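You operate a simulated robot arm through the tools that you are given. There is no shell and no other tool. Be economical: measure what you need, move in short steps, check, and stop when the job is done.

You run a simulated two-armed robot. Do the job below in one go: nothing can be reset, and whatever is moved stays where it is left.

JOB
Pull the washing line out, wind it all in again and lock the reel.
Fine: hold the reel still while you pull, wind and slide.

The check looks at the end state, three seconds after you hand in, the way a careful person would. Anything else that was tipped, shoved, dropped, spilled or broken makes it a failure.

ROBOT AND FRAMES
Two 7-joint arms with two-finger parallel grippers on one trunk, on a base that drives. Base frame: it is fixed to the floor where the robot stands at the start and does not move with it; the origin is under the middle of the robot, x ahead of it, y to its left, z up; the surface under the hand at the start is at about z = 0.8. Readings come in m, degrees, newtons and seconds.
The left shoulder is at the start at [0.07, 0.133, 1.126], the right one opposite. With the tool pointing down near the work surface each hand reaches from about 0.1 to 0.64 m from the robot's upright axis, wherever it stands, measured 20 degrees to its own side. Places, roughly: crank of the washing line reel [0.4, -0.1, 0.8]; grip of the reel crank [0.4, -0.2, 0.9]; line end of the washing line reel [0.4, -0.3, 0.8]; lock of the washing line reel [0.5, -0.2, 0.8]. Payload 1.57 kg a hand.
The TCP of each hand is the grasp point between the finger pads, 0.03 m short of the fingertips. In the tool frame z runs along the fingers and y along their closing line. Largest opening 0.08 m; finger width 0.017, thickness 0.012; the body of the gripper, 0.04 by 0.082 m, starts 0.08 m behind the TCP.
Orientation is that of the tool frame in the base frame, as a unit quaternion [x, y, z, w]. With the fingers straight down and closing along the base's y, the tool's x points along the base's -x, its y along +y and its z along -z.

CONTROLS
- The arms move only by the tool servo_tool. It takes "left_targets", "right_targets" or both (then of equal length, played together; a hand with none holds still); each is a list of rows, each a list of 6 numbers: the shift along the base's x, y, z in m, then the turn, a rotation vector about the base's x, y, z in degrees. In form: [[tx, ty, tz, wx, wy, wz], ...]. A call has 1 to 20 rows; each row shifts and turns the commanded pose from where the row before left it. "left_claw" and "right_claw" are, for a hand that has rows, the gripper command, from -1 (shut) to 1 (fully open), values between in proportion, set as the call begins (left out, the last holds). Rows are played at 5 a second. More than 0.05 m and 8.6 degrees between two rows, or a gripper value outside its range, and nothing of the call is played. Where a pose cannot be reached the arm comes as near as it can. A force on the tool above 40 N (or 10 N above the force at the start of the call, whichever is more), or a blocked arm, ends the call early, and 0.2 s more pass. Each finger travels about 0.153 m/s and halts on what it meets, pressing with about 38 N; the grip force reading is that of the motor and also rises with nothing between the fingers. The clock runs only during rows and for 0.2 s after the last one: add rows that do not move to give the fingers time. The reply holds the time, the measured pose of the TCP, the force on the tool along the base axes, the opening and the grip force, in the units named above and with some noise, with the torque about the TCP (base axes, N m) and any sound that the robot's microphone picked up.
- Cameras (640 x 400 px; columns grow to the right, rows downward): "scene" is now at [0.1291, -0.0424, 1.3571]; the picture's right is [-0.48, -0.88, 0.00], its down [-0.49, 0.27, -0.83] and it looks along [0.73, -0.40, -0.55] (base axes); focal length 241 px, centre (320, 200). "left" rides on the left gripper at [0.072, 0.007, -0.122] in its tool frame; the picture's right is [-0.09, 1.00, 0.00], its down [-0.84, -0.08, -0.54] and it looks along [-0.54, -0.05, 0.84] (tool axes); focal length 238 px, centre (320, 200). "right" rides on the right gripper at [0.072, -0.007, -0.122] in its tool frame; the picture's right is [0.09, 1.00, 0.00], its down [-0.84, 0.08, -0.54] and it looks along [-0.54, 0.05, 0.84] (tool axes); focal length 238 px, centre (320, 200). There is no depth. A picture from a camera that has moved, and an enlarged one, comes with that camera's place and axes in the base frame and with its lens.
- camera(camera): a new picture of that camera. No time passes.
- slide_trunk(by): slides the trunk up (or, below 0, down) by that many m; the arms and the scene camera ride with it, the base frame stays. It gives what a move gives, with no picture.
- drive_base(legs): drives the robot by 1 to 6 legs, each [ahead, left, turn to the left] in m, m and degrees, along the robot's own axes; the way and the turn of a leg run together, so that a leg with both is an arc; at most 1.5 m and 180 degrees a leg. The arms and the cameras ride along, it lands a little off, and it stops where it bumps. It gives what a move gives.
- head_to(pan, tilt): turns the head with the scene camera to pan (to the left, within 86 degrees either way) and tilt (down, from -29 to 69), counted from straight ahead of the robot. It gives what a move gives.
- zoom(camera, box): a new picture of the part [left, top, right, bottom] of that camera's present view, enlarged. No time passes.
- hand_in(): hands the job in; it is judged then, once.

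Work in short steps. Places have to be worked out from the pictures, the camera data and where the tool is seen: move nearer, look again, correct. Check each grasp and each placing, and mend what went wrong. You have 120 turns and 100 pictures in all, those below and enlarged ones among them. Open the grippers and draw the arms clear of the work before you hand the job in, unless the task says otherwise; then end with one line.

The tools are called after ">>>" as a command line: name --argument value ..., lists and objects as JSON in quotes. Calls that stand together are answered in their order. servo_tool: Moves the arms, as the interface text tells. Its arguments: {"type":"object","properties":{"left_targets":{"type":"array","items":{"type":"array","items":{"type":"number"}}},"left_claw":{"type":"number"},"right_targets":{"type":"array","items":{"type":"array","items":{"type":"number"}}},"right_claw":{"type":"number"}},"required":[]} The other tools are called the same way: slide_trunk (by) slides the trunk up or down; drive_base (legs) drives the base; head_to (pan, tilt) turns the head that bears the scene camera; camera (camera) takes a picture; zoom (camera, box) takes an enlarged picture of a part of a camera's view; hand_in () hands the job in.

At the start:

```text
t: 0.0
left_tool_pos: [0.449, 0.034, 1.1319]
left_tcp_rot: [0.0, 1.0, 0.0, -0.001]
left_contact_force: [-0.4, 1.1, -0.1]
left_moment: [-0.01, 0.01, -0.01]
left_finger_gap: 0.08
left_finger_force: 0.1
right_tool_pos: [0.3777, -0.3835, 1.2202]
right_tcp_rot: [0.0, 1.0, 0.0, 0.0]
right_contact_force: [0.7, -0.7, -0.7]
right_moment: [0.0, 0.03, 0.02]
right_finger_gap: 0.08
right_finger_force: 0.1
trunk travel left (down, up): [-0.7, 0.24]
robot x, y, heading: [-0.0023, -0.0003, 0.2]
head pan, tilt: [-28.8, 33.7]
```

scene: 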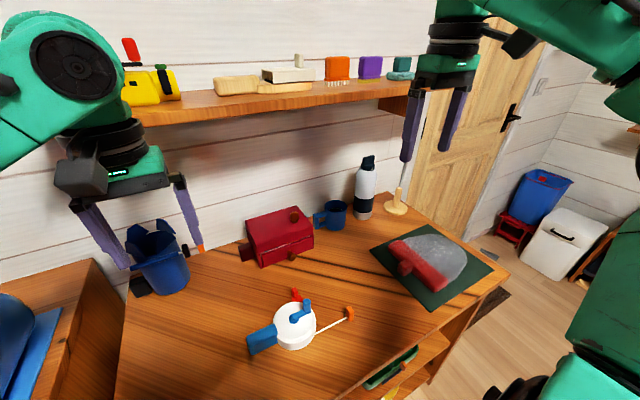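
right: 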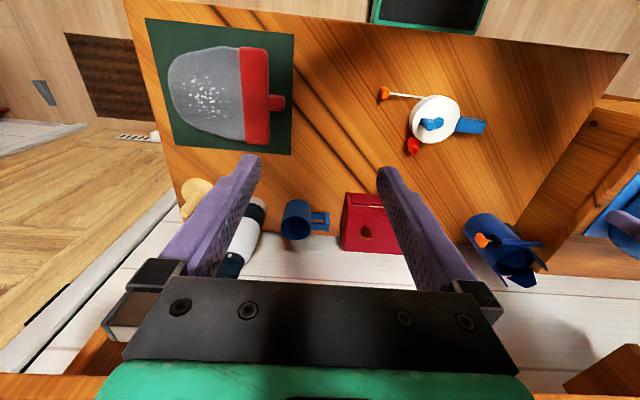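
left: 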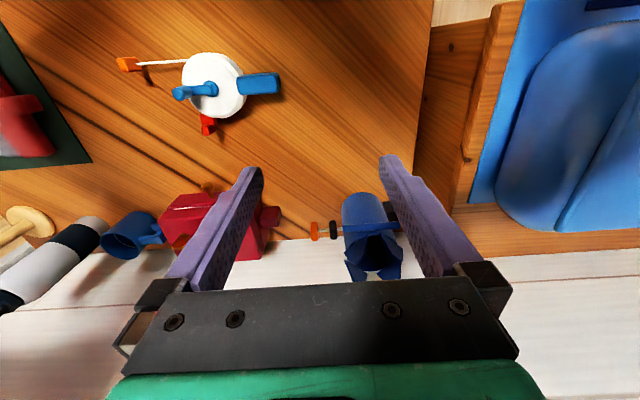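

The reel is the white drum with a blue handle, a blue crank, a red lock and an orange line end. I zoom in from all cameras to measure it.

>>> zoom --camera "scene" --box '[230, 270, 370, 370]'

>>> zoom --camera "right" --box '[360, 70, 500, 170]'

>>> zoom --camera "left" --box '[100, 30, 296, 150]'

```text
4.00 times, centred on (300, 320) of scene
camera zoom: at [0.1291, -0.0424, 1.3571], right [-0.48, -0.88, 0.0], down [-0.49, 0.27, -0.83], along [0.73, -0.4, -0.55], focal length 963 px, centre (400, -280)
```

zoom: 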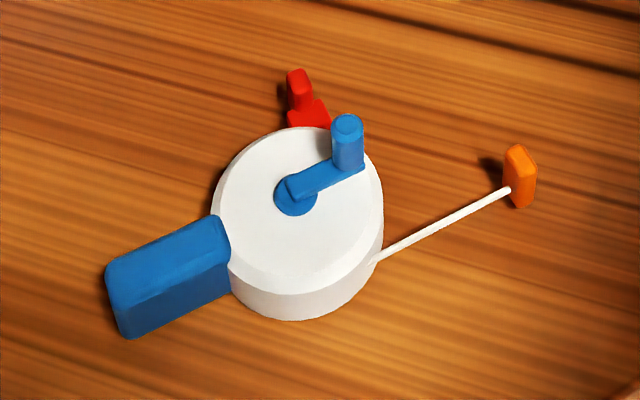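

```text
4.00 times, centred on (430, 120) of right
camera zoom: at [0.3077, -0.391, 1.3431], right [-0.09, 1.0, 0.0], down [0.84, 0.08, 0.54], along [0.54, 0.05, -0.84], focal length 953 px, centre (-120, 520)
```

zoom: 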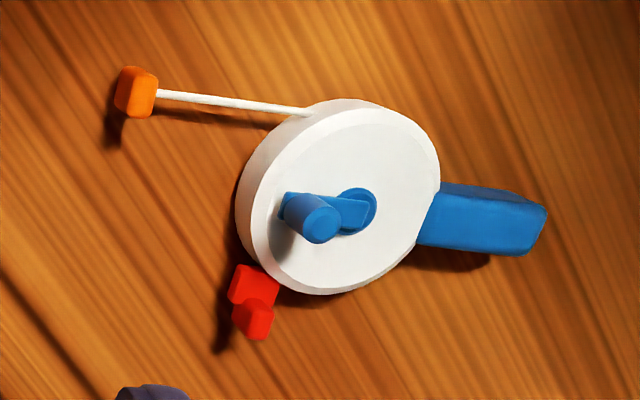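

```text
3.27 times, centred on (198, 90) of left
camera zoom: at [0.3766, 0.0413, 1.2526], right [0.09, 1.0, 0.0], down [0.84, -0.08, 0.54], along [0.54, -0.05, -0.84], focal length 778 px, centre (718, 559)
```

zoom: 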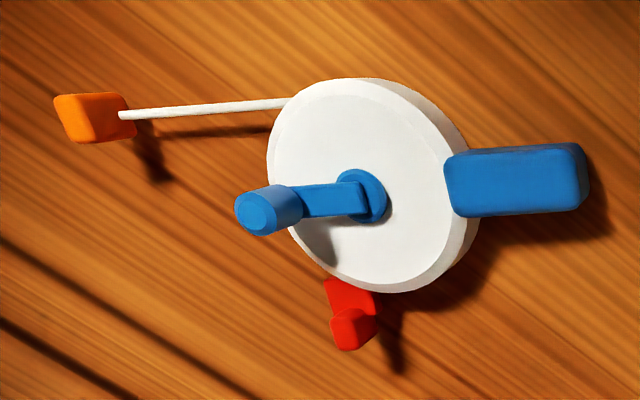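

The rays place the hub at about (0.416,-0.133,0.843), the knob top at (0.416,-0.167,0.883), the line end at (0.373,-0.257,0.83), the lock knob at (0.481,-0.165,0.837) and the handle at about (0.418,-0.06,0.82). I bring the left hand, turned and tilted, towards the handle, and the right hand above the line end, turned to close along x.

>>> servo_tool --left_targets '[[-0.0019, 0.0029, -0.0114, 0, 0, 8.2], [-0.0019, 0.0029, -0.0114, 0, 0, 8.2], [-0.0019, 0.0029, -0.0114, 0, 0, 8.2], [-0.0019, 0.0029, -0.0114, 0, 0, 8.2], [-0.0019, 0.0029, -0.0114, 0, 0, 8.2], [-0.0019, 0.0029, -0.0114, 0, 0, 8.2], [-0.0019, 0.0029, -0.0114, 0, 0, 8.2], [-0.0019, 0.0029, -0.0114, 0, 0, 8.2], [-0.0019, 0.0029, -0.0114, 0, 0, 8.2], [-0.0019, 0.0029, -0.0114, 0, 0, 8.2], [-0.0019, 0.0029, -0.0114, 0, 0, 8], [-0.0019, 0.0029, -0.0114, -8, 0, 0], [-0.0019, 0.0029, -0.0114, -8, 0, 0], [-0.0019, 0.0029, -0.0114, -8, 0, 0], [-0.0019, 0.0029, -0.0114, -8, 0, 0], [-0.0019, 0.0029, -0.0114, -8, 0, 0]]' --right_targets '[[-0.0003, 0.0079, -0.0156, 0, 0, 8.2], [-0.0003, 0.0079, -0.0156, 0, 0, 8.2], [-0.0003, 0.0079, -0.0156, 0, 0, 8.2], [-0.0003, 0.0079, -0.0156, 0, 0, 8.2], [-0.0003, 0.0079, -0.0156, 0, 0, 8.2], [-0.0003, 0.0079, -0.0156, 0, 0, 8.2], [-0.0003, 0.0079, -0.0156, 0, 0, 8.2], [-0.0003, 0.0079, -0.0156, 0, 0, 8.2], [-0.0003, 0.0079, -0.0156, 0, 0, 8.2], [-0.0003, 0.0079, -0.0156, 0, 0, 8.2], [-0.0003, 0.0079, -0.0156, 0, 0, 8], [-0.0003, 0.0079, -0.0156, 0, 0, 0], [-0.0003, 0.0079, -0.0156, 0, 0, 0], [-0.0003, 0.0079, -0.0156, 0, 0, 0], [-0.0003, 0.0079, -0.0156, 0, 0, 0], [-0.0003, 0.0079, -0.0156, 0, 0, 0]]'

```text
t: 3.4
left_tool_pos: [0.4189, 0.0816, 0.9472]
left_tcp_rot: [-0.664, 0.664, -0.244, -0.242]
left_contact_force: [0.5, 0.7, -0.1]
left_moment: [0.0, -0.03, -0.01]
left_finger_gap: 0.0801
left_finger_force: 0.1
right_tool_pos: [0.3734, -0.2556, 0.9708]
right_tcp_rot: [0.708, -0.706, 0.001, 0.001]
right_contact_force: [-0.4, -0.3, -0.2]
right_moment: [0.03, 0.0, 0.0]
right_finger_gap: 0.0803
right_finger_force: 0.1
trunk travel left (down, up): [-0.7, 0.24]
robot x, y, heading: [0.0026, -0.0007, -0.2]
head pan, tilt: [-28.8, 33.7]
```

Both poses were reached. I look through all three cameras.

>>> camera --camera "left"

>>> camera --camera "right"

>>> zoom --camera "scene" --box '[200, 230, 400, 355]'

```text
93 pictures are left
camera left: at [0.4114, 0.1064, 1.0864], right [-1.0, 0.07, -0.06], down [0.08, 0.99, -0.13], along [0.05, -0.13, -0.99], focal length 238 px, centre (320, 200)
```

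left: 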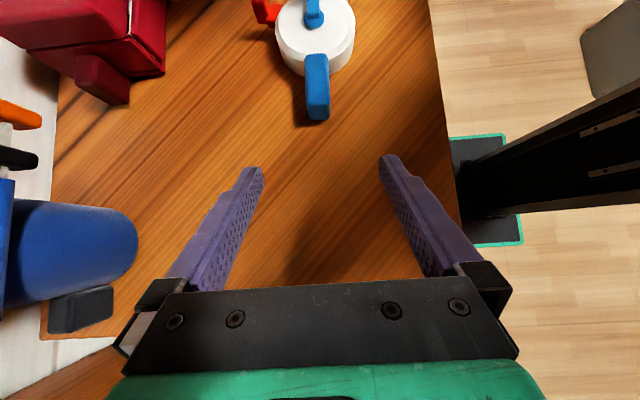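

```text
92 pictures are left
camera right: at [0.382, -0.3277, 1.0932], right [-1.0, -0.09, 0.0], down [-0.08, 0.84, 0.54], along [-0.05, 0.54, -0.84], focal length 238 px, centre (320, 200)
```

right: 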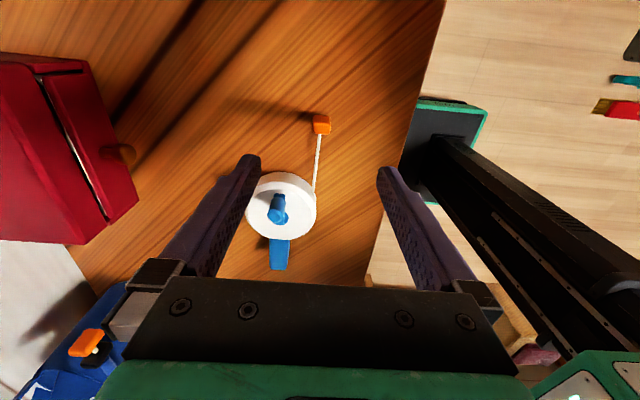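

```text
3.20 times, centred on (300, 292) of scene
camera zoom: at [0.129, -0.0411, 1.3572], right [-0.48, -0.88, 0.0], down [-0.49, 0.27, -0.83], along [0.73, -0.4, -0.55], focal length 770 px, centre (384, -96)
```

zoom: 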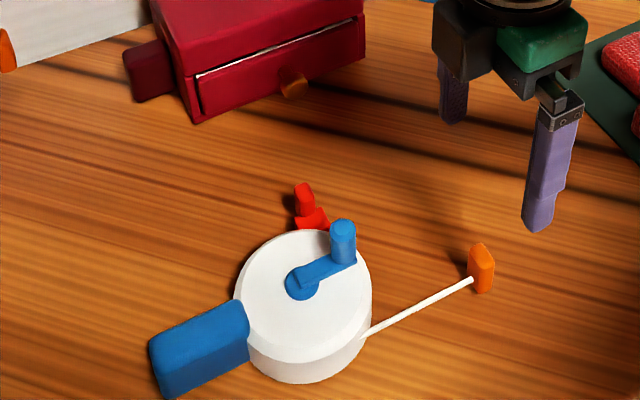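

The pictures agree with my estimates, with the handle end at about (0.418,-0.025) and the line end at (0.375,-0.257). I lower both hands to straddle their targets with the grippers open.

>>> servo_tool --left_targets '[[0, -0.0218, -0.0187, 0, 0, 0], [0, -0.0218, -0.0187, 0, 0, 0], [0, -0.0218, -0.0187, 0, 0, 0], [0, -0.0218, -0.0187, 0, 0, 0], [0, -0.0218, -0.0187, 0, 0, 0], [0, -0.0218, -0.0187, 0, 0, 0]]' --right_targets '[[0, 0, -0.0218, 0, 0, 0], [0, 0, -0.0218, 0, 0, 0], [0, 0, -0.0218, 0, 0, 0], [0, 0, -0.0218, 0, 0, 0], [0, 0, -0.0218, 0, 0, 0], [0, 0, -0.0218, 0, 0, 0]]'

>>> camera --camera "left"

>>> camera --camera "right"

>>> zoom --camera "scene" --box '[200, 230, 400, 355]'

```text
t: 4.8
left_tool_pos: [0.4195, -0.0496, 0.8357]
left_tcp_rot: [0.666, -0.663, 0.242, 0.241]
left_contact_force: [-0.1, 0.3, 0.2]
left_moment: [-0.01, 0.02, 0.0]
left_finger_gap: 0.0799
left_finger_force: 0.0
right_tool_pos: [0.3736, -0.259, 0.8387]
right_tcp_rot: [0.707, -0.707, -0.001, 0.0]
right_contact_force: [-0.1, 0.2, 0.4]
right_moment: [0.02, 0.01, -0.02]
right_finger_gap: 0.0798
right_finger_force: 0.3
trunk travel left (down, up): [-0.7, 0.24]
robot x, y, heading: [-0.0031, -0.0022, 0.0]
head pan, tilt: [-28.8, 33.7]
```

```text
90 pictures are left
camera left: at [0.4127, -0.0266, 0.9748], right [-1.0, 0.07, -0.06], down [0.08, 0.99, -0.12], along [0.05, -0.13, -0.99], focal length 238 px, centre (320, 200)
```

left: 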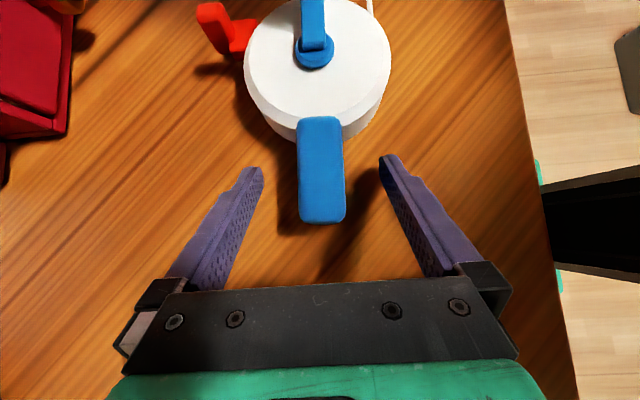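

```text
89 pictures are left
camera right: at [0.3816, -0.3303, 0.9612], right [-1.0, -0.09, 0.0], down [-0.08, 0.84, 0.54], along [-0.05, 0.54, -0.84], focal length 238 px, centre (320, 200)
```

right: 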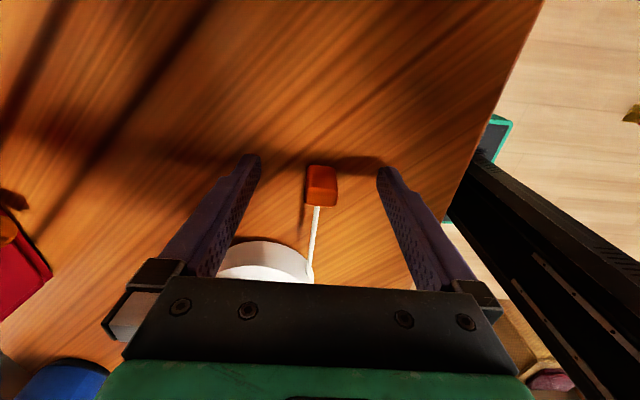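

```text
3.20 times, centred on (300, 292) of scene
camera zoom: at [0.1299, -0.0434, 1.357], right [-0.48, -0.88, 0.0], down [-0.49, 0.27, -0.83], along [0.73, -0.4, -0.56], focal length 770 px, centre (384, -96)
```

zoom: 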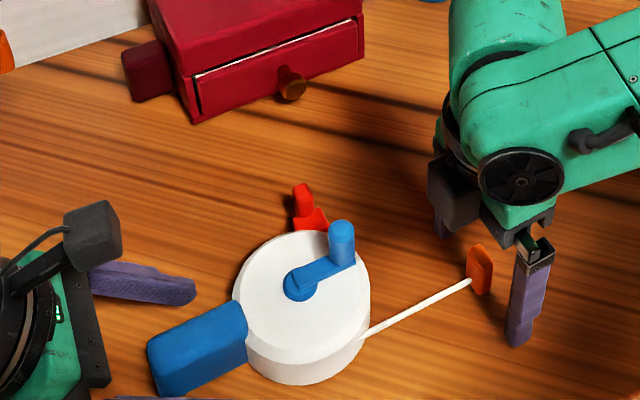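

Both targets sit centred between the open fingers. I move the left hand slightly deeper onto the handle, then close both grippers.

>>> servo_tool --left_targets '[[0, -0.008, -0.003, 0, 0, 0]]'

>>> servo_tool --left_targets '[[0, 0, 0, 0, 0, 0], [0, 0, 0, 0, 0, 0], [0, 0, 0, 0, 0, 0]]' --left_claw -1

>>> servo_tool --right_targets '[[0, 0, 0, 0, 0, 0], [0, 0, 0, 0, 0, 0], [0, 0, 0, 0, 0, 0]]' --right_claw -1

>>> zoom --camera "scene" --box '[200, 230, 400, 355]'

>>> camera --camera "left"

```text
t: 5.2
left_tool_pos: [0.419, -0.0583, 0.8338]
left_tcp_rot: [0.665, -0.664, 0.242, 0.242]
left_contact_force: [0.5, -0.2, -0.6]
left_moment: [0.0, 0.0, 0.03]
left_finger_gap: 0.08
left_finger_force: 0.0
right_tool_pos: [0.3735, -0.2581, 0.8396]
right_tcp_rot: [0.708, -0.707, 0.0, 0.0]
right_contact_force: [-0.8, -0.1, -0.4]
right_moment: [0.02, 0.04, -0.01]
right_finger_gap: 0.08
right_finger_force: 0.1
trunk travel left (down, up): [-0.7, 0.24]
robot x, y, heading: [0.0003, 0.0017, -0.2]
head pan, tilt: [-28.8, 33.7]
```

```text
t: 6.0
left_tool_pos: [0.4172, -0.0578, 0.8332]
left_tcp_rot: [-0.664, 0.664, -0.243, -0.243]
left_contact_force: [-0.8, -0.1, 0.3]
left_moment: [0.06, -0.09, -0.02]
left_finger_gap: 0.0279
left_finger_force: 37.6
right_tool_pos: [0.3721, -0.258, 0.8389]
right_tcp_rot: [0.708, -0.706, 0.0, 0.0]
right_contact_force: [0.8, -0.4, -0.1]
right_moment: [0.01, 0.01, 0.01]
right_finger_gap: 0.08
right_finger_force: 0.1
trunk travel left (down, up): [-0.7, 0.24]
robot x, y, heading: [0.0034, -0.0004, -0.2]
head pan, tilt: [-28.8, 33.7]
```

```text
t: 6.8
left_tool_pos: [0.4169, -0.0578, 0.8329]
left_tcp_rot: [-0.663, 0.665, -0.241, -0.243]
left_contact_force: [-9.8, -1.2, 2.6]
left_moment: [-0.03, 0.37, -1.39]
left_finger_gap: 0.0277
left_finger_force: 38.1
right_tool_pos: [0.3734, -0.2581, 0.8398]
right_tcp_rot: [-0.707, 0.707, -0.001, 0.0]
right_contact_force: [9.0, 0.0, 0.6]
right_moment: [-0.27, -0.21, -0.31]
right_finger_gap: 0.0189
right_finger_force: 33.0
trunk travel left (down, up): [-0.7, 0.24]
robot x, y, heading: [0.0016, -0.0016, -0.2]
head pan, tilt: [-28.8, 33.7]
```

```text
3.20 times, centred on (300, 292) of scene
camera zoom: at [0.1288, -0.0425, 1.3571], right [-0.48, -0.88, 0.0], down [-0.49, 0.27, -0.83], along [0.73, -0.4, -0.55], focal length 770 px, centre (384, -96)
```

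zoom: 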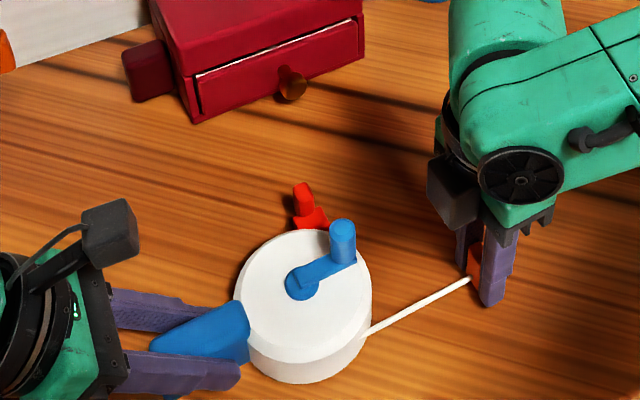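

```text
86 pictures are left
camera left: at [0.4107, -0.0343, 0.9723], right [-1.0, 0.07, -0.06], down [0.08, 0.99, -0.12], along [0.05, -0.13, -0.99], focal length 238 px, centre (320, 200)
```

left: 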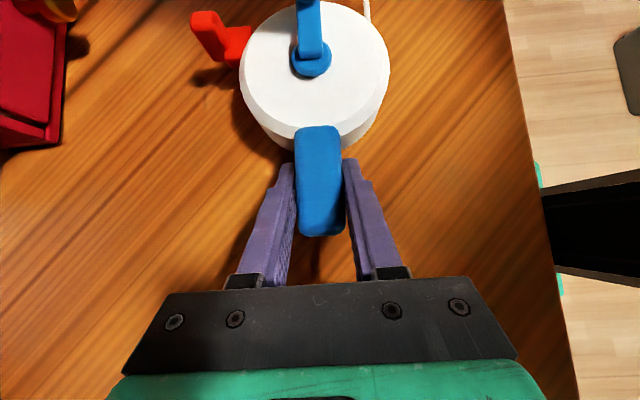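

Both grips hold, at gaps 0.028 and 0.019, with a slight sideways strain on the end piece. I ease the right hand +x and start pulling along -y.

>>> servo_tool --right_targets '[[0.0015, 0, 0, 0, 0, 0], [0, -0.01, 0, 0, 0, 0], [0, -0.01, 0, 0, 0, 0], [0, -0.01, 0, 0, 0, 0], [0, 0, 0, 0, 0, 0]]'

>>> zoom --camera "scene" --box '[200, 230, 400, 355]'

```text
t: 8.0
left_tool_pos: [0.4189, -0.0566, 0.8346]
left_tcp_rot: [0.666, -0.663, 0.243, 0.24]
left_contact_force: [2.8, 1.1, 4.6]
left_moment: [-0.49, 0.15, 0.2]
left_finger_gap: 0.0276
left_finger_force: 37.7
right_tool_pos: [0.3741, -0.2882, 0.8402]
right_tcp_rot: [0.707, -0.707, -0.001, 0.001]
right_contact_force: [-1.1, 0.6, 0.2]
right_moment: [-0.03, -0.01, -0.02]
right_finger_gap: 0.0
right_finger_force: 21.0
trunk travel left (down, up): [-0.7, 0.24]
robot x, y, heading: [0.0022, -0.0027, 0.2]
head pan, tilt: [-28.8, 33.7]
```

```text
3.20 times, centred on (300, 292) of scene
camera zoom: at [0.1291, -0.0415, 1.3572], right [-0.48, -0.88, 0.0], down [-0.49, 0.27, -0.83], along [0.73, -0.4, -0.55], focal length 770 px, centre (384, -96)
```

zoom: 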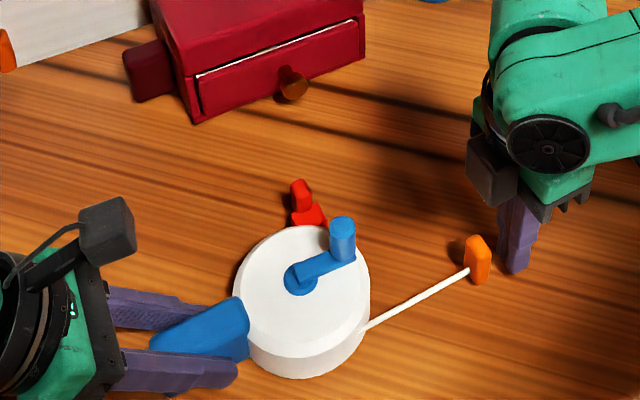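

The fingers slid off the end piece, because I had gripped only its reel-side edge. I open the right hand and look again for a centred grip.

>>> servo_tool --right_targets '[[0, 0, 0, 0, 0, 0], [0, 0, 0, 0, 0, 0], [0, 0, 0, 0, 0, 0]]' --right_claw 1

>>> camera --camera "right"

>>> camera --camera "left"

>>> zoom --camera "scene" --box '[270, 270, 370, 332]'

```text
t: 8.8
left_tool_pos: [0.4176, -0.0563, 0.8347]
left_tcp_rot: [0.664, -0.664, 0.243, 0.242]
left_contact_force: [2.5, 1.5, 5.1]
left_moment: [-0.58, 0.06, 0.23]
left_finger_gap: 0.0277
left_finger_force: 38.4
right_tool_pos: [0.3747, -0.2879, 0.8406]
right_tcp_rot: [0.707, -0.707, 0.0, 0.0]
right_contact_force: [-0.2, -0.7, 0.0]
right_moment: [-0.01, 0.0, 0.01]
right_finger_gap: 0.08
right_finger_force: 0.1
trunk travel left (down, up): [-0.7, 0.24]
robot x, y, heading: [0.0004, 0.0018, -0.0]
head pan, tilt: [-28.8, 33.7]
```

```text
84 pictures are left
camera right: at [0.3828, -0.3593, 0.9633], right [-1.0, -0.09, 0.0], down [-0.08, 0.84, 0.54], along [-0.05, 0.54, -0.84], focal length 238 px, centre (320, 200)
```

right: 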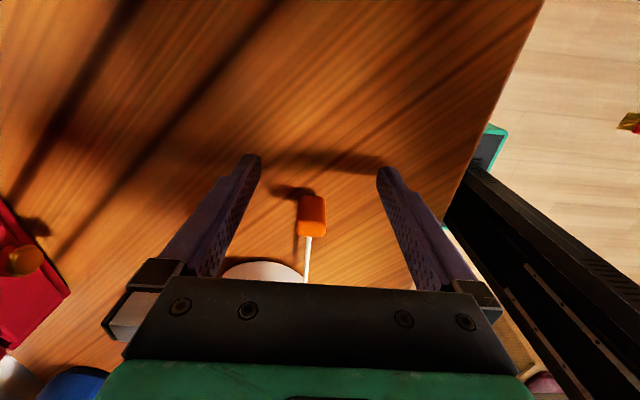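

```text
83 pictures are left
camera left: at [0.4115, -0.0331, 0.9725], right [-1.0, 0.07, -0.06], down [0.08, 0.99, -0.12], along [0.05, -0.13, -0.99], focal length 238 px, centre (320, 200)
```

left: 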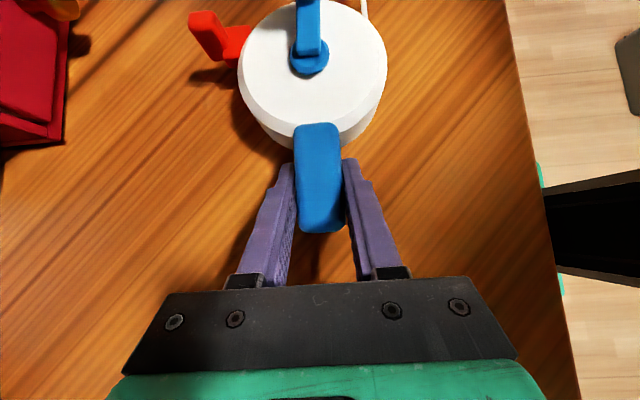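

```text
6.40 times, centred on (320, 301) of scene
camera zoom: at [0.1289, -0.0416, 1.3572], right [-0.48, -0.88, 0.0], down [-0.49, 0.27, -0.83], along [0.73, -0.4, -0.55], focal length 1541 px, centre (320, -446)
```

zoom: 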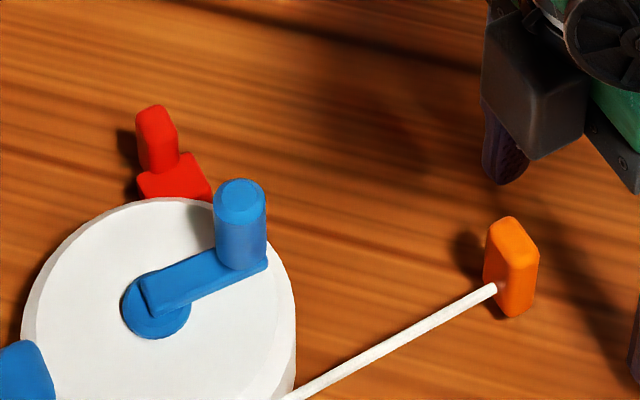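

The line did not come out, and the hub and crank have not moved. Before I pull harder I inspect the lock closely, since it may be engaged. I raise the right hand and look from above it.

>>> servo_tool --right_targets '[[0, -0.01, 0.045, 0, 0, 0], [0, 0, 0.045, 0, 0, 0], [0.03, 0.03, 0.01, 0, 0, 0], [0.03, 0.03, 0, 0, 0, 0], [0.035, 0.03, 0, 0, 0, 0]]'

>>> camera --camera "right"

```text
t: 10.0
left_tool_pos: [0.4185, -0.0571, 0.833]
left_tcp_rot: [0.664, -0.664, 0.243, 0.244]
left_contact_force: [0.1, -0.4, 3.5]
left_moment: [-0.15, -0.03, -0.07]
left_finger_gap: 0.0277
left_finger_force: 38.0
right_tool_pos: [0.4718, -0.2044, 0.9375]
right_tcp_rot: [0.708, -0.706, 0.0, 0.001]
right_contact_force: [-0.5, -0.1, 0.5]
right_moment: [-0.01, 0.01, 0.01]
right_finger_gap: 0.0799
right_finger_force: 0.1
trunk travel left (down, up): [-0.7, 0.24]
robot x, y, heading: [0.0012, -0.0001, -0.0]
head pan, tilt: [-28.8, 33.7]
```

```text
81 pictures are left
camera right: at [0.4795, -0.2773, 1.0611], right [-1.0, -0.09, 0.0], down [-0.08, 0.84, 0.54], along [-0.05, 0.54, -0.84], focal length 238 px, centre (320, 200)
```

right: 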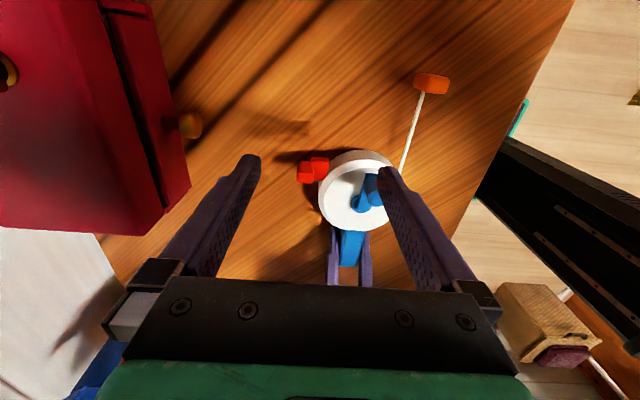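

I zoom in on the lock.

>>> zoom --camera "right" --box '[270, 130, 420, 224]'

>>> zoom --camera "left" --box '[170, 0, 330, 100]'

```text
4.26 times, centred on (345, 177) of right
camera zoom: at [0.4795, -0.2773, 1.0611], right [-1.0, -0.09, 0.0], down [-0.08, 0.84, 0.54], along [-0.05, 0.54, -0.84], focal length 1014 px, centre (214, 298)
```

zoom: 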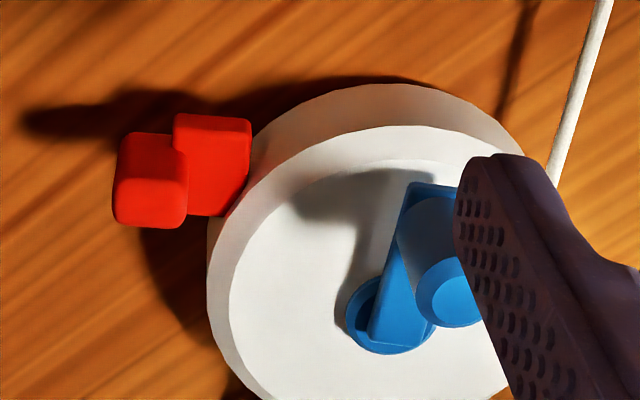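

```text
4.00 times, centred on (250, 50) of left
camera zoom: at [0.4122, -0.0327, 0.9722], right [-1.0, 0.07, -0.06], down [0.08, 0.99, -0.13], along [0.05, -0.13, -0.99], focal length 953 px, centre (600, 800)
```

zoom: 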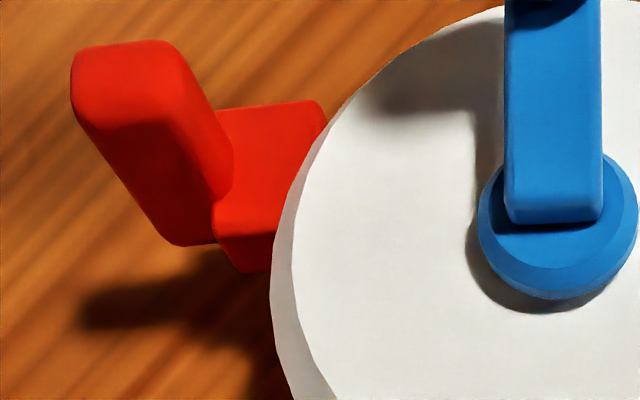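

The lock's state is unclear from the pictures. I try a positive hook: the fingers straddle the line just behind the end piece with a narrow gap, so that the end piece cannot slip, and then pull slowly.

>>> servo_tool --right_targets '[[-0.032, -0.011, 0, 0, 0, 0], [-0.032, -0.011, 0, 0, 0, 0], [-0.03, -0.01, 0, 0, 0, 0], [0, 0, -0.02, 0, 0, 0]]' --right_claw -0.1

>>> camera --camera "right"

>>> zoom --camera "scene" --box '[270, 230, 430, 330]'

```text
t: 11.0
left_tool_pos: [0.4186, -0.0582, 0.835]
left_tcp_rot: [-0.664, 0.665, -0.242, -0.243]
left_contact_force: [-0.2, -0.9, 1.6]
left_moment: [-0.21, -0.08, -0.13]
left_finger_gap: 0.0279
left_finger_force: 37.9
right_tool_pos: [0.3767, -0.2395, 0.9198]
right_tcp_rot: [0.708, -0.707, -0.001, 0.0]
right_contact_force: [0.1, 0.6, 0.2]
right_moment: [-0.02, -0.01, -0.02]
right_finger_gap: 0.0362
right_finger_force: 0.0
trunk travel left (down, up): [-0.7, 0.24]
robot x, y, heading: [-0.0014, -0.0026, -0.1]
head pan, tilt: [-28.8, 33.7]
```

```text
78 pictures are left
camera right: at [0.3848, -0.3124, 1.042], right [-1.0, -0.09, 0.0], down [-0.08, 0.84, 0.54], along [-0.05, 0.54, -0.84], focal length 238 px, centre (320, 200)
```

right: 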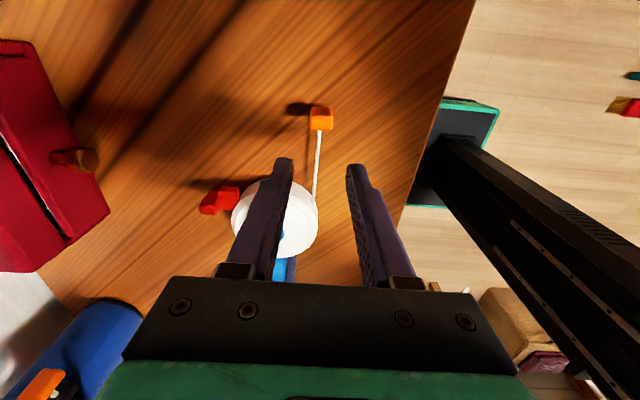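

```text
4.00 times, centred on (350, 280) of scene
camera zoom: at [0.1294, -0.0417, 1.3571], right [-0.48, -0.88, 0.0], down [-0.49, 0.27, -0.83], along [0.73, -0.4, -0.55], focal length 963 px, centre (200, -120)
```

zoom: 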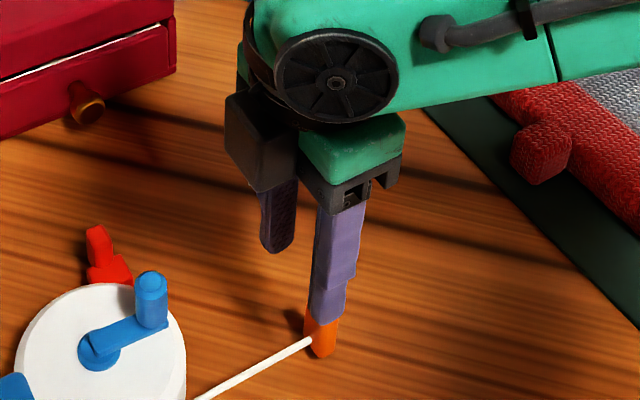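

The end piece's reel face is at about (0.380,-0.250). I nudge the right hand to x=0.379, y=-0.235, descend with the fingers straddling the line and narrow the gap to 0.012.

>>> servo_tool --right_targets '[[0.0015, 0.0045, -0.02, 0, 0, 0], [0, 0, -0.02, 0, 0, 0], [0, 0, -0.02, 0, 0, 0], [0, 0, -0.018, 0, 0, 0], [0, 0, 0, 0, 0, 0]]'

>>> servo_tool --right_targets '[[0, 0, 0, 0, 0, 0], [0, 0, 0, 0, 0, 0]]' --right_claw -0.72

>>> camera --camera "right"

>>> zoom --camera "scene" --box '[270, 250, 430, 350]'

```text
t: 12.2
left_tool_pos: [0.4173, -0.0577, 0.8334]
left_tcp_rot: [-0.664, 0.665, -0.243, -0.242]
left_contact_force: [-1.0, -1.2, 0.9]
left_moment: [-0.2, 0.05, -0.09]
left_finger_gap: 0.028
left_finger_force: 38.4
right_tool_pos: [0.3782, -0.2355, 0.8422]
right_tcp_rot: [-0.707, 0.707, 0.0, 0.0]
right_contact_force: [-0.5, -0.2, 0.2]
right_moment: [-0.03, -0.02, 0.01]
right_finger_gap: 0.0359
right_finger_force: 0.1
trunk travel left (down, up): [-0.7, 0.24]
robot x, y, heading: [-0.0005, -0.0024, 0.0]
head pan, tilt: [-28.8, 33.7]
```

```text
t: 12.8
left_tool_pos: [0.4181, -0.0578, 0.8338]
left_tcp_rot: [0.664, -0.664, 0.242, 0.242]
left_contact_force: [-0.9, -0.3, 0.3]
left_moment: [-0.16, 0.03, -0.12]
left_finger_gap: 0.0276
left_finger_force: 38.3
right_tool_pos: [0.3786, -0.235, 0.8413]
right_tcp_rot: [0.708, -0.706, 0.0, 0.0]
right_contact_force: [-0.2, 0.3, -0.2]
right_moment: [-0.03, -0.01, 0.03]
right_finger_gap: 0.0112
right_finger_force: 0.0
trunk travel left (down, up): [-0.7, 0.24]
robot x, y, heading: [-0.0032, 0.0005, 0.3]
head pan, tilt: [-28.8, 33.7]
```

```text
76 pictures are left
camera right: at [0.3864, -0.3069, 0.9647], right [-1.0, -0.09, 0.0], down [-0.08, 0.84, 0.54], along [-0.05, 0.54, -0.84], focal length 238 px, centre (320, 200)
```

right: 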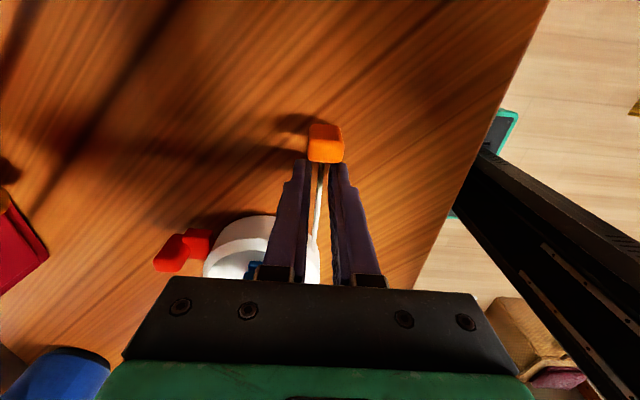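

```text
4.00 times, centred on (350, 300) of scene
camera zoom: at [0.1288, -0.0423, 1.3571], right [-0.48, -0.88, 0.0], down [-0.49, 0.27, -0.83], along [0.73, -0.4, -0.55], focal length 963 px, centre (200, -200)
```

zoom: 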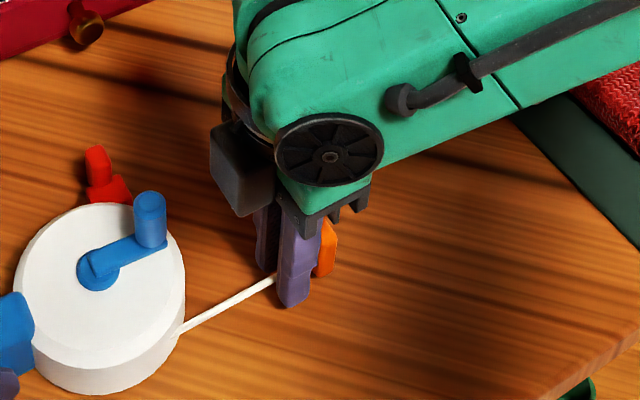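

The line lies between the fingers, with the end piece right behind them. I pull slowly along -y and watch the forces.

>>> servo_tool --right_targets '[[0, -0.004, 0, 0, 0, 0], [0, -0.003, 0, 0, 0, 0], [0, -0.003, 0, 0, 0, 0], [0, -0.003, 0, 0, 0, 0], [0, -0.003, 0, 0, 0, 0], [0, -0.003, 0, 0, 0, 0]]'

>>> zoom --camera "scene" --box '[270, 250, 430, 350]'

```text
t: 14.2
left_tool_pos: [0.4169, -0.0595, 0.8357]
left_tcp_rot: [-0.663, 0.664, -0.244, -0.245]
left_contact_force: [-1.5, -30.4, 0.1]
left_moment: [-0.14, -0.09, 0.91]
left_finger_gap: 0.0282
left_finger_force: 38.5
right_tool_pos: [0.3773, -0.2516, 0.8426]
right_tcp_rot: [0.707, -0.707, -0.002, -0.003]
right_contact_force: [1.2, 31.4, 0.5]
right_moment: [0.53, 0.05, 0.03]
right_finger_gap: 0.0112
right_finger_force: 0.1
trunk travel left (down, up): [-0.7, 0.24]
robot x, y, heading: [0.0041, -0.0023, 0.1]
head pan, tilt: [-28.8, 33.7]
```

```text
4.00 times, centred on (350, 300) of scene
camera zoom: at [0.1291, -0.0424, 1.3571], right [-0.48, -0.88, 0.0], down [-0.49, 0.27, -0.83], along [0.73, -0.4, -0.55], focal length 963 px, centre (200, -200)
```

zoom: 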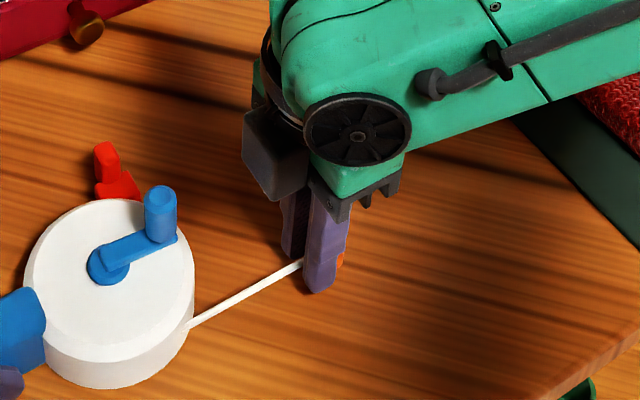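

At 31 N the reel itself shifted a little and the crank did not turn. I relax the pull and measure whether any line came out.

>>> servo_tool --right_targets '[[0, 0.006, 0, 0, 0, 0], [0, 0.006, 0, 0, 0, 0], [0, 0, 0, 0, 0, 0]]' --right_claw -0.4

>>> camera --camera "right"

>>> camera --camera "left"

>>> zoom --camera "scene" --box '[230, 250, 390, 350]'

```text
t: 15.0
left_tool_pos: [0.4191, -0.0548, 0.8351]
left_tcp_rot: [0.666, -0.663, 0.244, 0.239]
left_contact_force: [2.5, 1.9, 9.0]
left_moment: [-1.11, -0.1, 0.44]
left_finger_gap: 0.0278
left_finger_force: 37.7
right_tool_pos: [0.3767, -0.2417, 0.8424]
right_tcp_rot: [-0.707, 0.707, 0.0, -0.001]
right_contact_force: [-0.4, 1.0, -0.4]
right_moment: [-0.02, 0.01, 0.02]
right_finger_gap: 0.0241
right_finger_force: 0.0
trunk travel left (down, up): [-0.7, 0.24]
robot x, y, heading: [0.0004, -0.0022, 0.1]
head pan, tilt: [-28.8, 33.7]
```

```text
73 pictures are left
camera right: at [0.3856, -0.3135, 0.9648], right [-1.0, -0.09, 0.0], down [-0.08, 0.84, 0.54], along [-0.05, 0.54, -0.84], focal length 238 px, centre (320, 200)
```

right: 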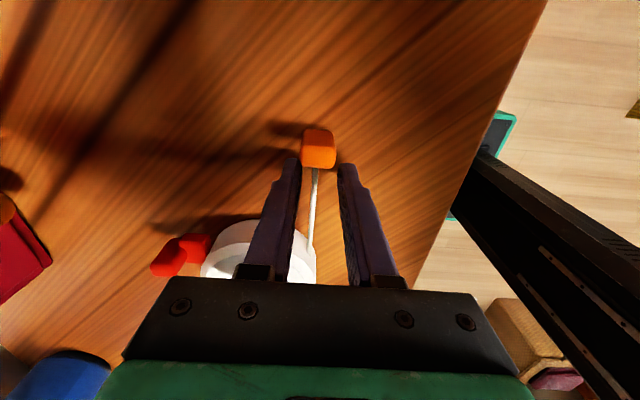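

```text
72 pictures are left
camera left: at [0.4121, -0.0322, 0.9729], right [-1.0, 0.07, -0.06], down [0.07, 0.99, -0.12], along [0.05, -0.13, -0.99], focal length 238 px, centre (320, 200)
```

left: 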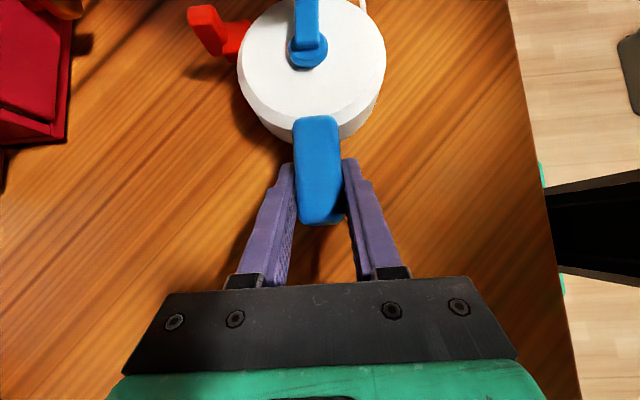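

```text
4.00 times, centred on (310, 300) of scene
camera zoom: at [0.1285, -0.0415, 1.3573], right [-0.48, -0.88, 0.0], down [-0.49, 0.27, -0.83], along [0.73, -0.4, -0.55], focal length 963 px, centre (360, -200)
```

zoom: 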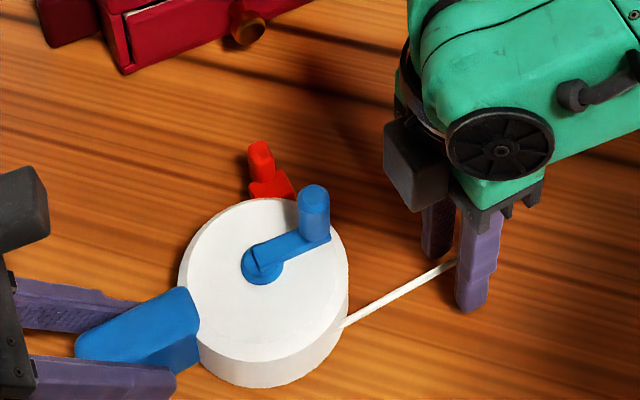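

The line did not come out and the reel slipped about 4 mm in the left grip, so the reel seems to be locked now. I raise the right hand and go to the red tab at about (0.480,-0.165, top 0.855).

>>> servo_tool --right_targets '[[0, 0, 0.04, 0, 0, 0], [0, 0, 0.04, 0, 0, 0], [0.035, 0.025, 0, 0, 0, 0], [0.035, 0.025, 0, 0, 0, 0], [0.033, 0.027, 0, 0, 0, 0], [0, 0, 0, 0, 0, 0]]'

>>> camera --camera "right"

>>> zoom --camera "scene" --box '[230, 250, 390, 350]'

```text
t: 16.4
left_tool_pos: [0.4176, -0.0569, 0.8345]
left_tcp_rot: [-0.664, 0.664, -0.243, -0.242]
left_contact_force: [-0.4, 1.5, 5.1]
left_moment: [-0.48, 0.2, 0.01]
left_finger_gap: 0.0277
left_finger_force: 38.0
right_tool_pos: [0.4806, -0.1639, 0.9235]
right_tcp_rot: [0.708, -0.706, 0.0, -0.001]
right_contact_force: [0.0, -0.1, 0.3]
right_moment: [0.0, -0.01, 0.02]
right_finger_gap: 0.0241
right_finger_force: 0.0
trunk travel left (down, up): [-0.7, 0.24]
robot x, y, heading: [0.0021, 0.0013, -0.3]
head pan, tilt: [-28.8, 33.7]
```

```text
70 pictures are left
camera right: at [0.4875, -0.2361, 1.0464], right [-1.0, -0.09, 0.0], down [-0.08, 0.84, 0.54], along [-0.05, 0.54, -0.84], focal length 238 px, centre (320, 200)
```

right: 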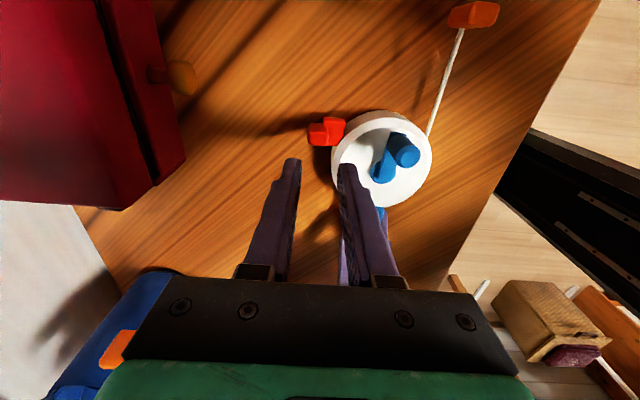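

```text
4.00 times, centred on (310, 300) of scene
camera zoom: at [0.1276, -0.0424, 1.3572], right [-0.48, -0.88, 0.0], down [-0.48, 0.27, -0.83], along [0.73, -0.4, -0.55], focal length 963 px, centre (360, -200)
```

zoom: 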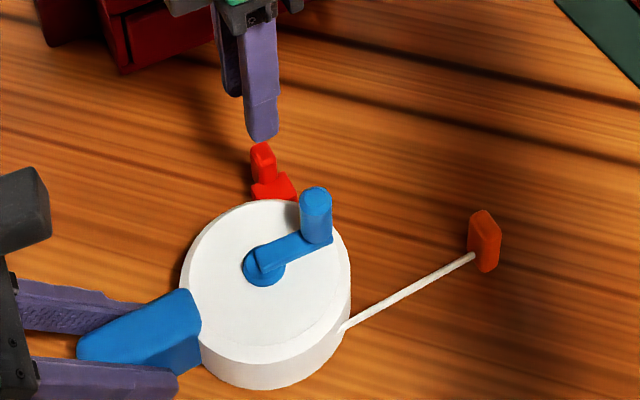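

The tab is at about (0.482,-0.172). I widen the gap a little and lower the hand so the fingertips straddle the tab along x above its base.

>>> servo_tool --right_targets '[[0.002, -0.008, -0.01, 0, 0, 0], [0, 0, -0.015, 0, 0, 0], [0, 0, -0.015, 0, 0, 0], [0, 0, -0.009, 0, 0, 0], [0, 0, 0, 0, 0, 0]]' --right_claw -0.12

>>> zoom --camera "left" --box '[140, 0, 380, 150]'

>>> zoom --camera "scene" --box '[250, 250, 350, 312]'

>>> zoom --camera "right" --box '[240, 80, 440, 205]'

```text
t: 17.6
left_tool_pos: [0.418, -0.0566, 0.8338]
left_tcp_rot: [-0.664, 0.664, -0.243, -0.243]
left_contact_force: [-1.3, 1.9, 2.8]
left_moment: [-0.05, 0.0, -0.05]
left_finger_gap: 0.0275
left_finger_force: 38.1
right_tool_pos: [0.4822, -0.173, 0.8739]
right_tcp_rot: [0.708, -0.706, 0.0, 0.0]
right_contact_force: [0.8, 0.2, 0.4]
right_moment: [-0.01, 0.02, 0.01]
right_finger_gap: 0.0351
right_finger_force: 0.1
trunk travel left (down, up): [-0.7, 0.24]
robot x, y, heading: [-0.0019, 0.0023, 0.0]
head pan, tilt: [-28.8, 33.7]
```

```text
2.67 times, centred on (260, 75) of left
camera zoom: at [0.4111, -0.0332, 0.9725], right [-1.0, 0.07, -0.06], down [0.08, 0.99, -0.12], along [0.05, -0.13, -0.99], focal length 636 px, centre (480, 533)
```

zoom: 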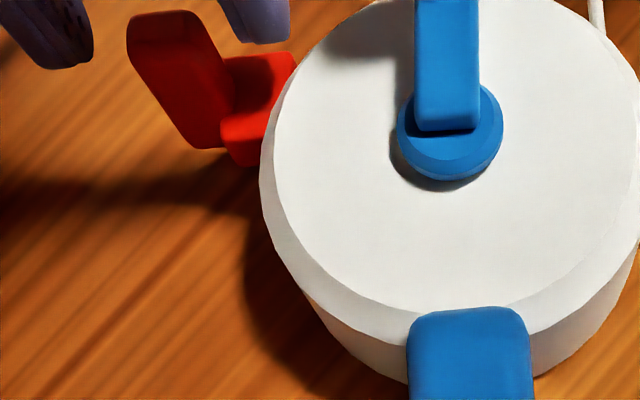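

```text
6.40 times, centred on (300, 281) of scene
camera zoom: at [0.1284, -0.0418, 1.3572], right [-0.48, -0.88, 0.0], down [-0.49, 0.27, -0.83], along [0.73, -0.4, -0.55], focal length 1541 px, centre (448, -318)
```

zoom: 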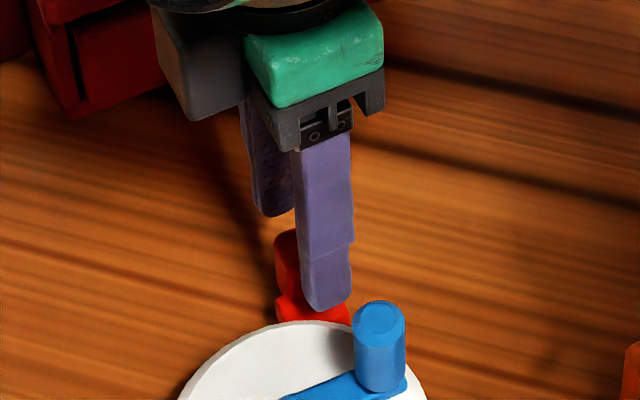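

```text
3.20 times, centred on (340, 142) of right
camera zoom: at [0.49, -0.2448, 0.9968], right [-1.0, -0.09, 0.0], down [-0.08, 0.84, 0.54], along [-0.05, 0.54, -0.84], focal length 763 px, centre (256, 384)
```

zoom: 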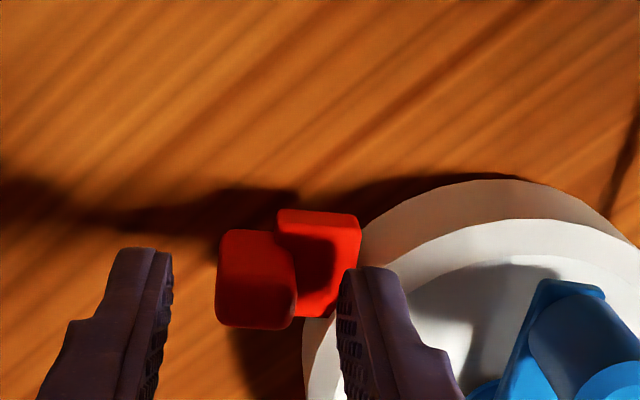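

The fingertips straddle the tab in x but sit about 5 mm short in y. I shift +y, lower slightly and close gently on the tab.

>>> servo_tool --right_targets '[[0, 0.005, 0, 0, 0, 0], [0, 0, -0.004, 0, 0, 0]]'

>>> servo_tool --right_targets '[[0, 0, 0, 0, 0, 0], [0, 0, 0, 0, 0, 0]]' --right_claw -0.9

>>> zoom --camera "right" --box '[240, 80, 440, 205]'

```text
t: 18.2
left_tool_pos: [0.4173, -0.0574, 0.8341]
left_tcp_rot: [-0.664, 0.665, -0.243, -0.242]
left_contact_force: [1.7, 0.8, 2.1]
left_moment: [0.16, 0.09, -0.01]
left_finger_gap: 0.0276
left_finger_force: 37.5
right_tool_pos: [0.4817, -0.1675, 0.8704]
right_tcp_rot: [0.707, -0.707, 0.0, -0.001]
right_contact_force: [-0.7, 0.3, 3.1]
right_moment: [0.01, 0.05, 0.01]
right_finger_gap: 0.0354
right_finger_force: 0.2
trunk travel left (down, up): [-0.7, 0.24]
robot x, y, heading: [-0.0006, 0.0029, 0.4]
head pan, tilt: [-28.8, 33.7]
```

```text
t: 18.8
left_tool_pos: [0.417, -0.0567, 0.8331]
left_tcp_rot: [0.665, -0.664, 0.242, 0.241]
left_contact_force: [0.5, 1.4, 0.0]
left_moment: [0.3, 0.12, 0.1]
left_finger_gap: 0.0274
left_finger_force: 37.9
right_tool_pos: [0.4815, -0.1695, 0.8701]
right_tcp_rot: [0.708, -0.707, -0.001, -0.001]
right_contact_force: [-2.2, 0.2, 4.4]
right_moment: [-0.09, 0.06, 0.0]
right_finger_gap: 0.0164
right_finger_force: 31.6
trunk travel left (down, up): [-0.7, 0.24]
robot x, y, heading: [-0.0005, -0.004, 0.1]
head pan, tilt: [-28.8, 33.7]
```

```text
3.20 times, centred on (340, 142) of right
camera zoom: at [0.4894, -0.2407, 0.9925], right [-1.0, -0.09, 0.0], down [-0.08, 0.84, 0.54], along [-0.05, 0.54, -0.84], focal length 763 px, centre (256, 384)
```

zoom: 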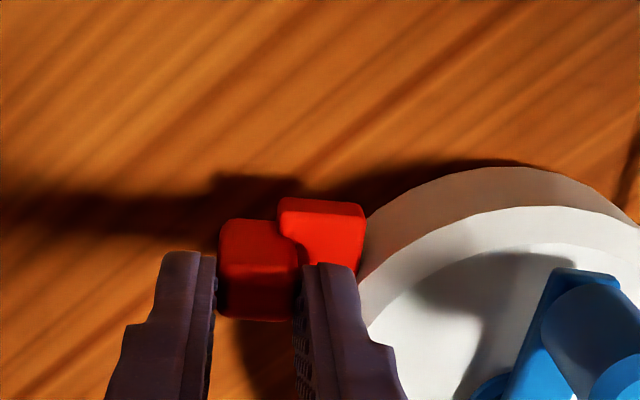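

The tab is gripped, with a slight upward contact from its base. I lift 2 mm and try gently sliding it outward in +x.

>>> servo_tool --right_targets '[[0, 0, 0.002, 0, 0, 0], [0.003, 0, 0, 0, 0, 0], [0.003, 0, 0, 0, 0, 0], [0.003, 0, 0, 0, 0, 0]]'

>>> zoom --camera "right" --box '[240, 80, 440, 205]'

```text
t: 19.8
left_tool_pos: [0.4199, -0.0564, 0.834]
left_tcp_rot: [0.665, -0.663, 0.244, 0.24]
left_contact_force: [17.8, -1.9, 1.5]
left_moment: [0.22, -0.16, 1.41]
left_finger_gap: 0.0283
left_finger_force: 37.7
right_tool_pos: [0.4893, -0.1681, 0.8706]
right_tcp_rot: [0.708, -0.706, -0.003, 0.002]
right_contact_force: [-18.7, 3.1, -1.4]
right_moment: [-0.4, 0.55, 0.28]
right_finger_gap: 0.0151
right_finger_force: 30.5
trunk travel left (down, up): [-0.7, 0.24]
robot x, y, heading: [0.0018, 0.0002, -0.2]
head pan, tilt: [-28.8, 33.7]
```

```text
3.20 times, centred on (340, 142) of right
camera zoom: at [0.4985, -0.2398, 0.9924], right [-1.0, -0.09, 0.01], down [-0.07, 0.84, 0.54], along [-0.06, 0.54, -0.84], focal length 763 px, centre (256, 384)
```

zoom: 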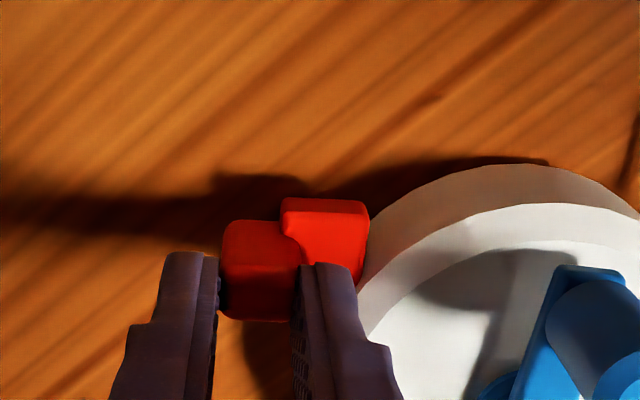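

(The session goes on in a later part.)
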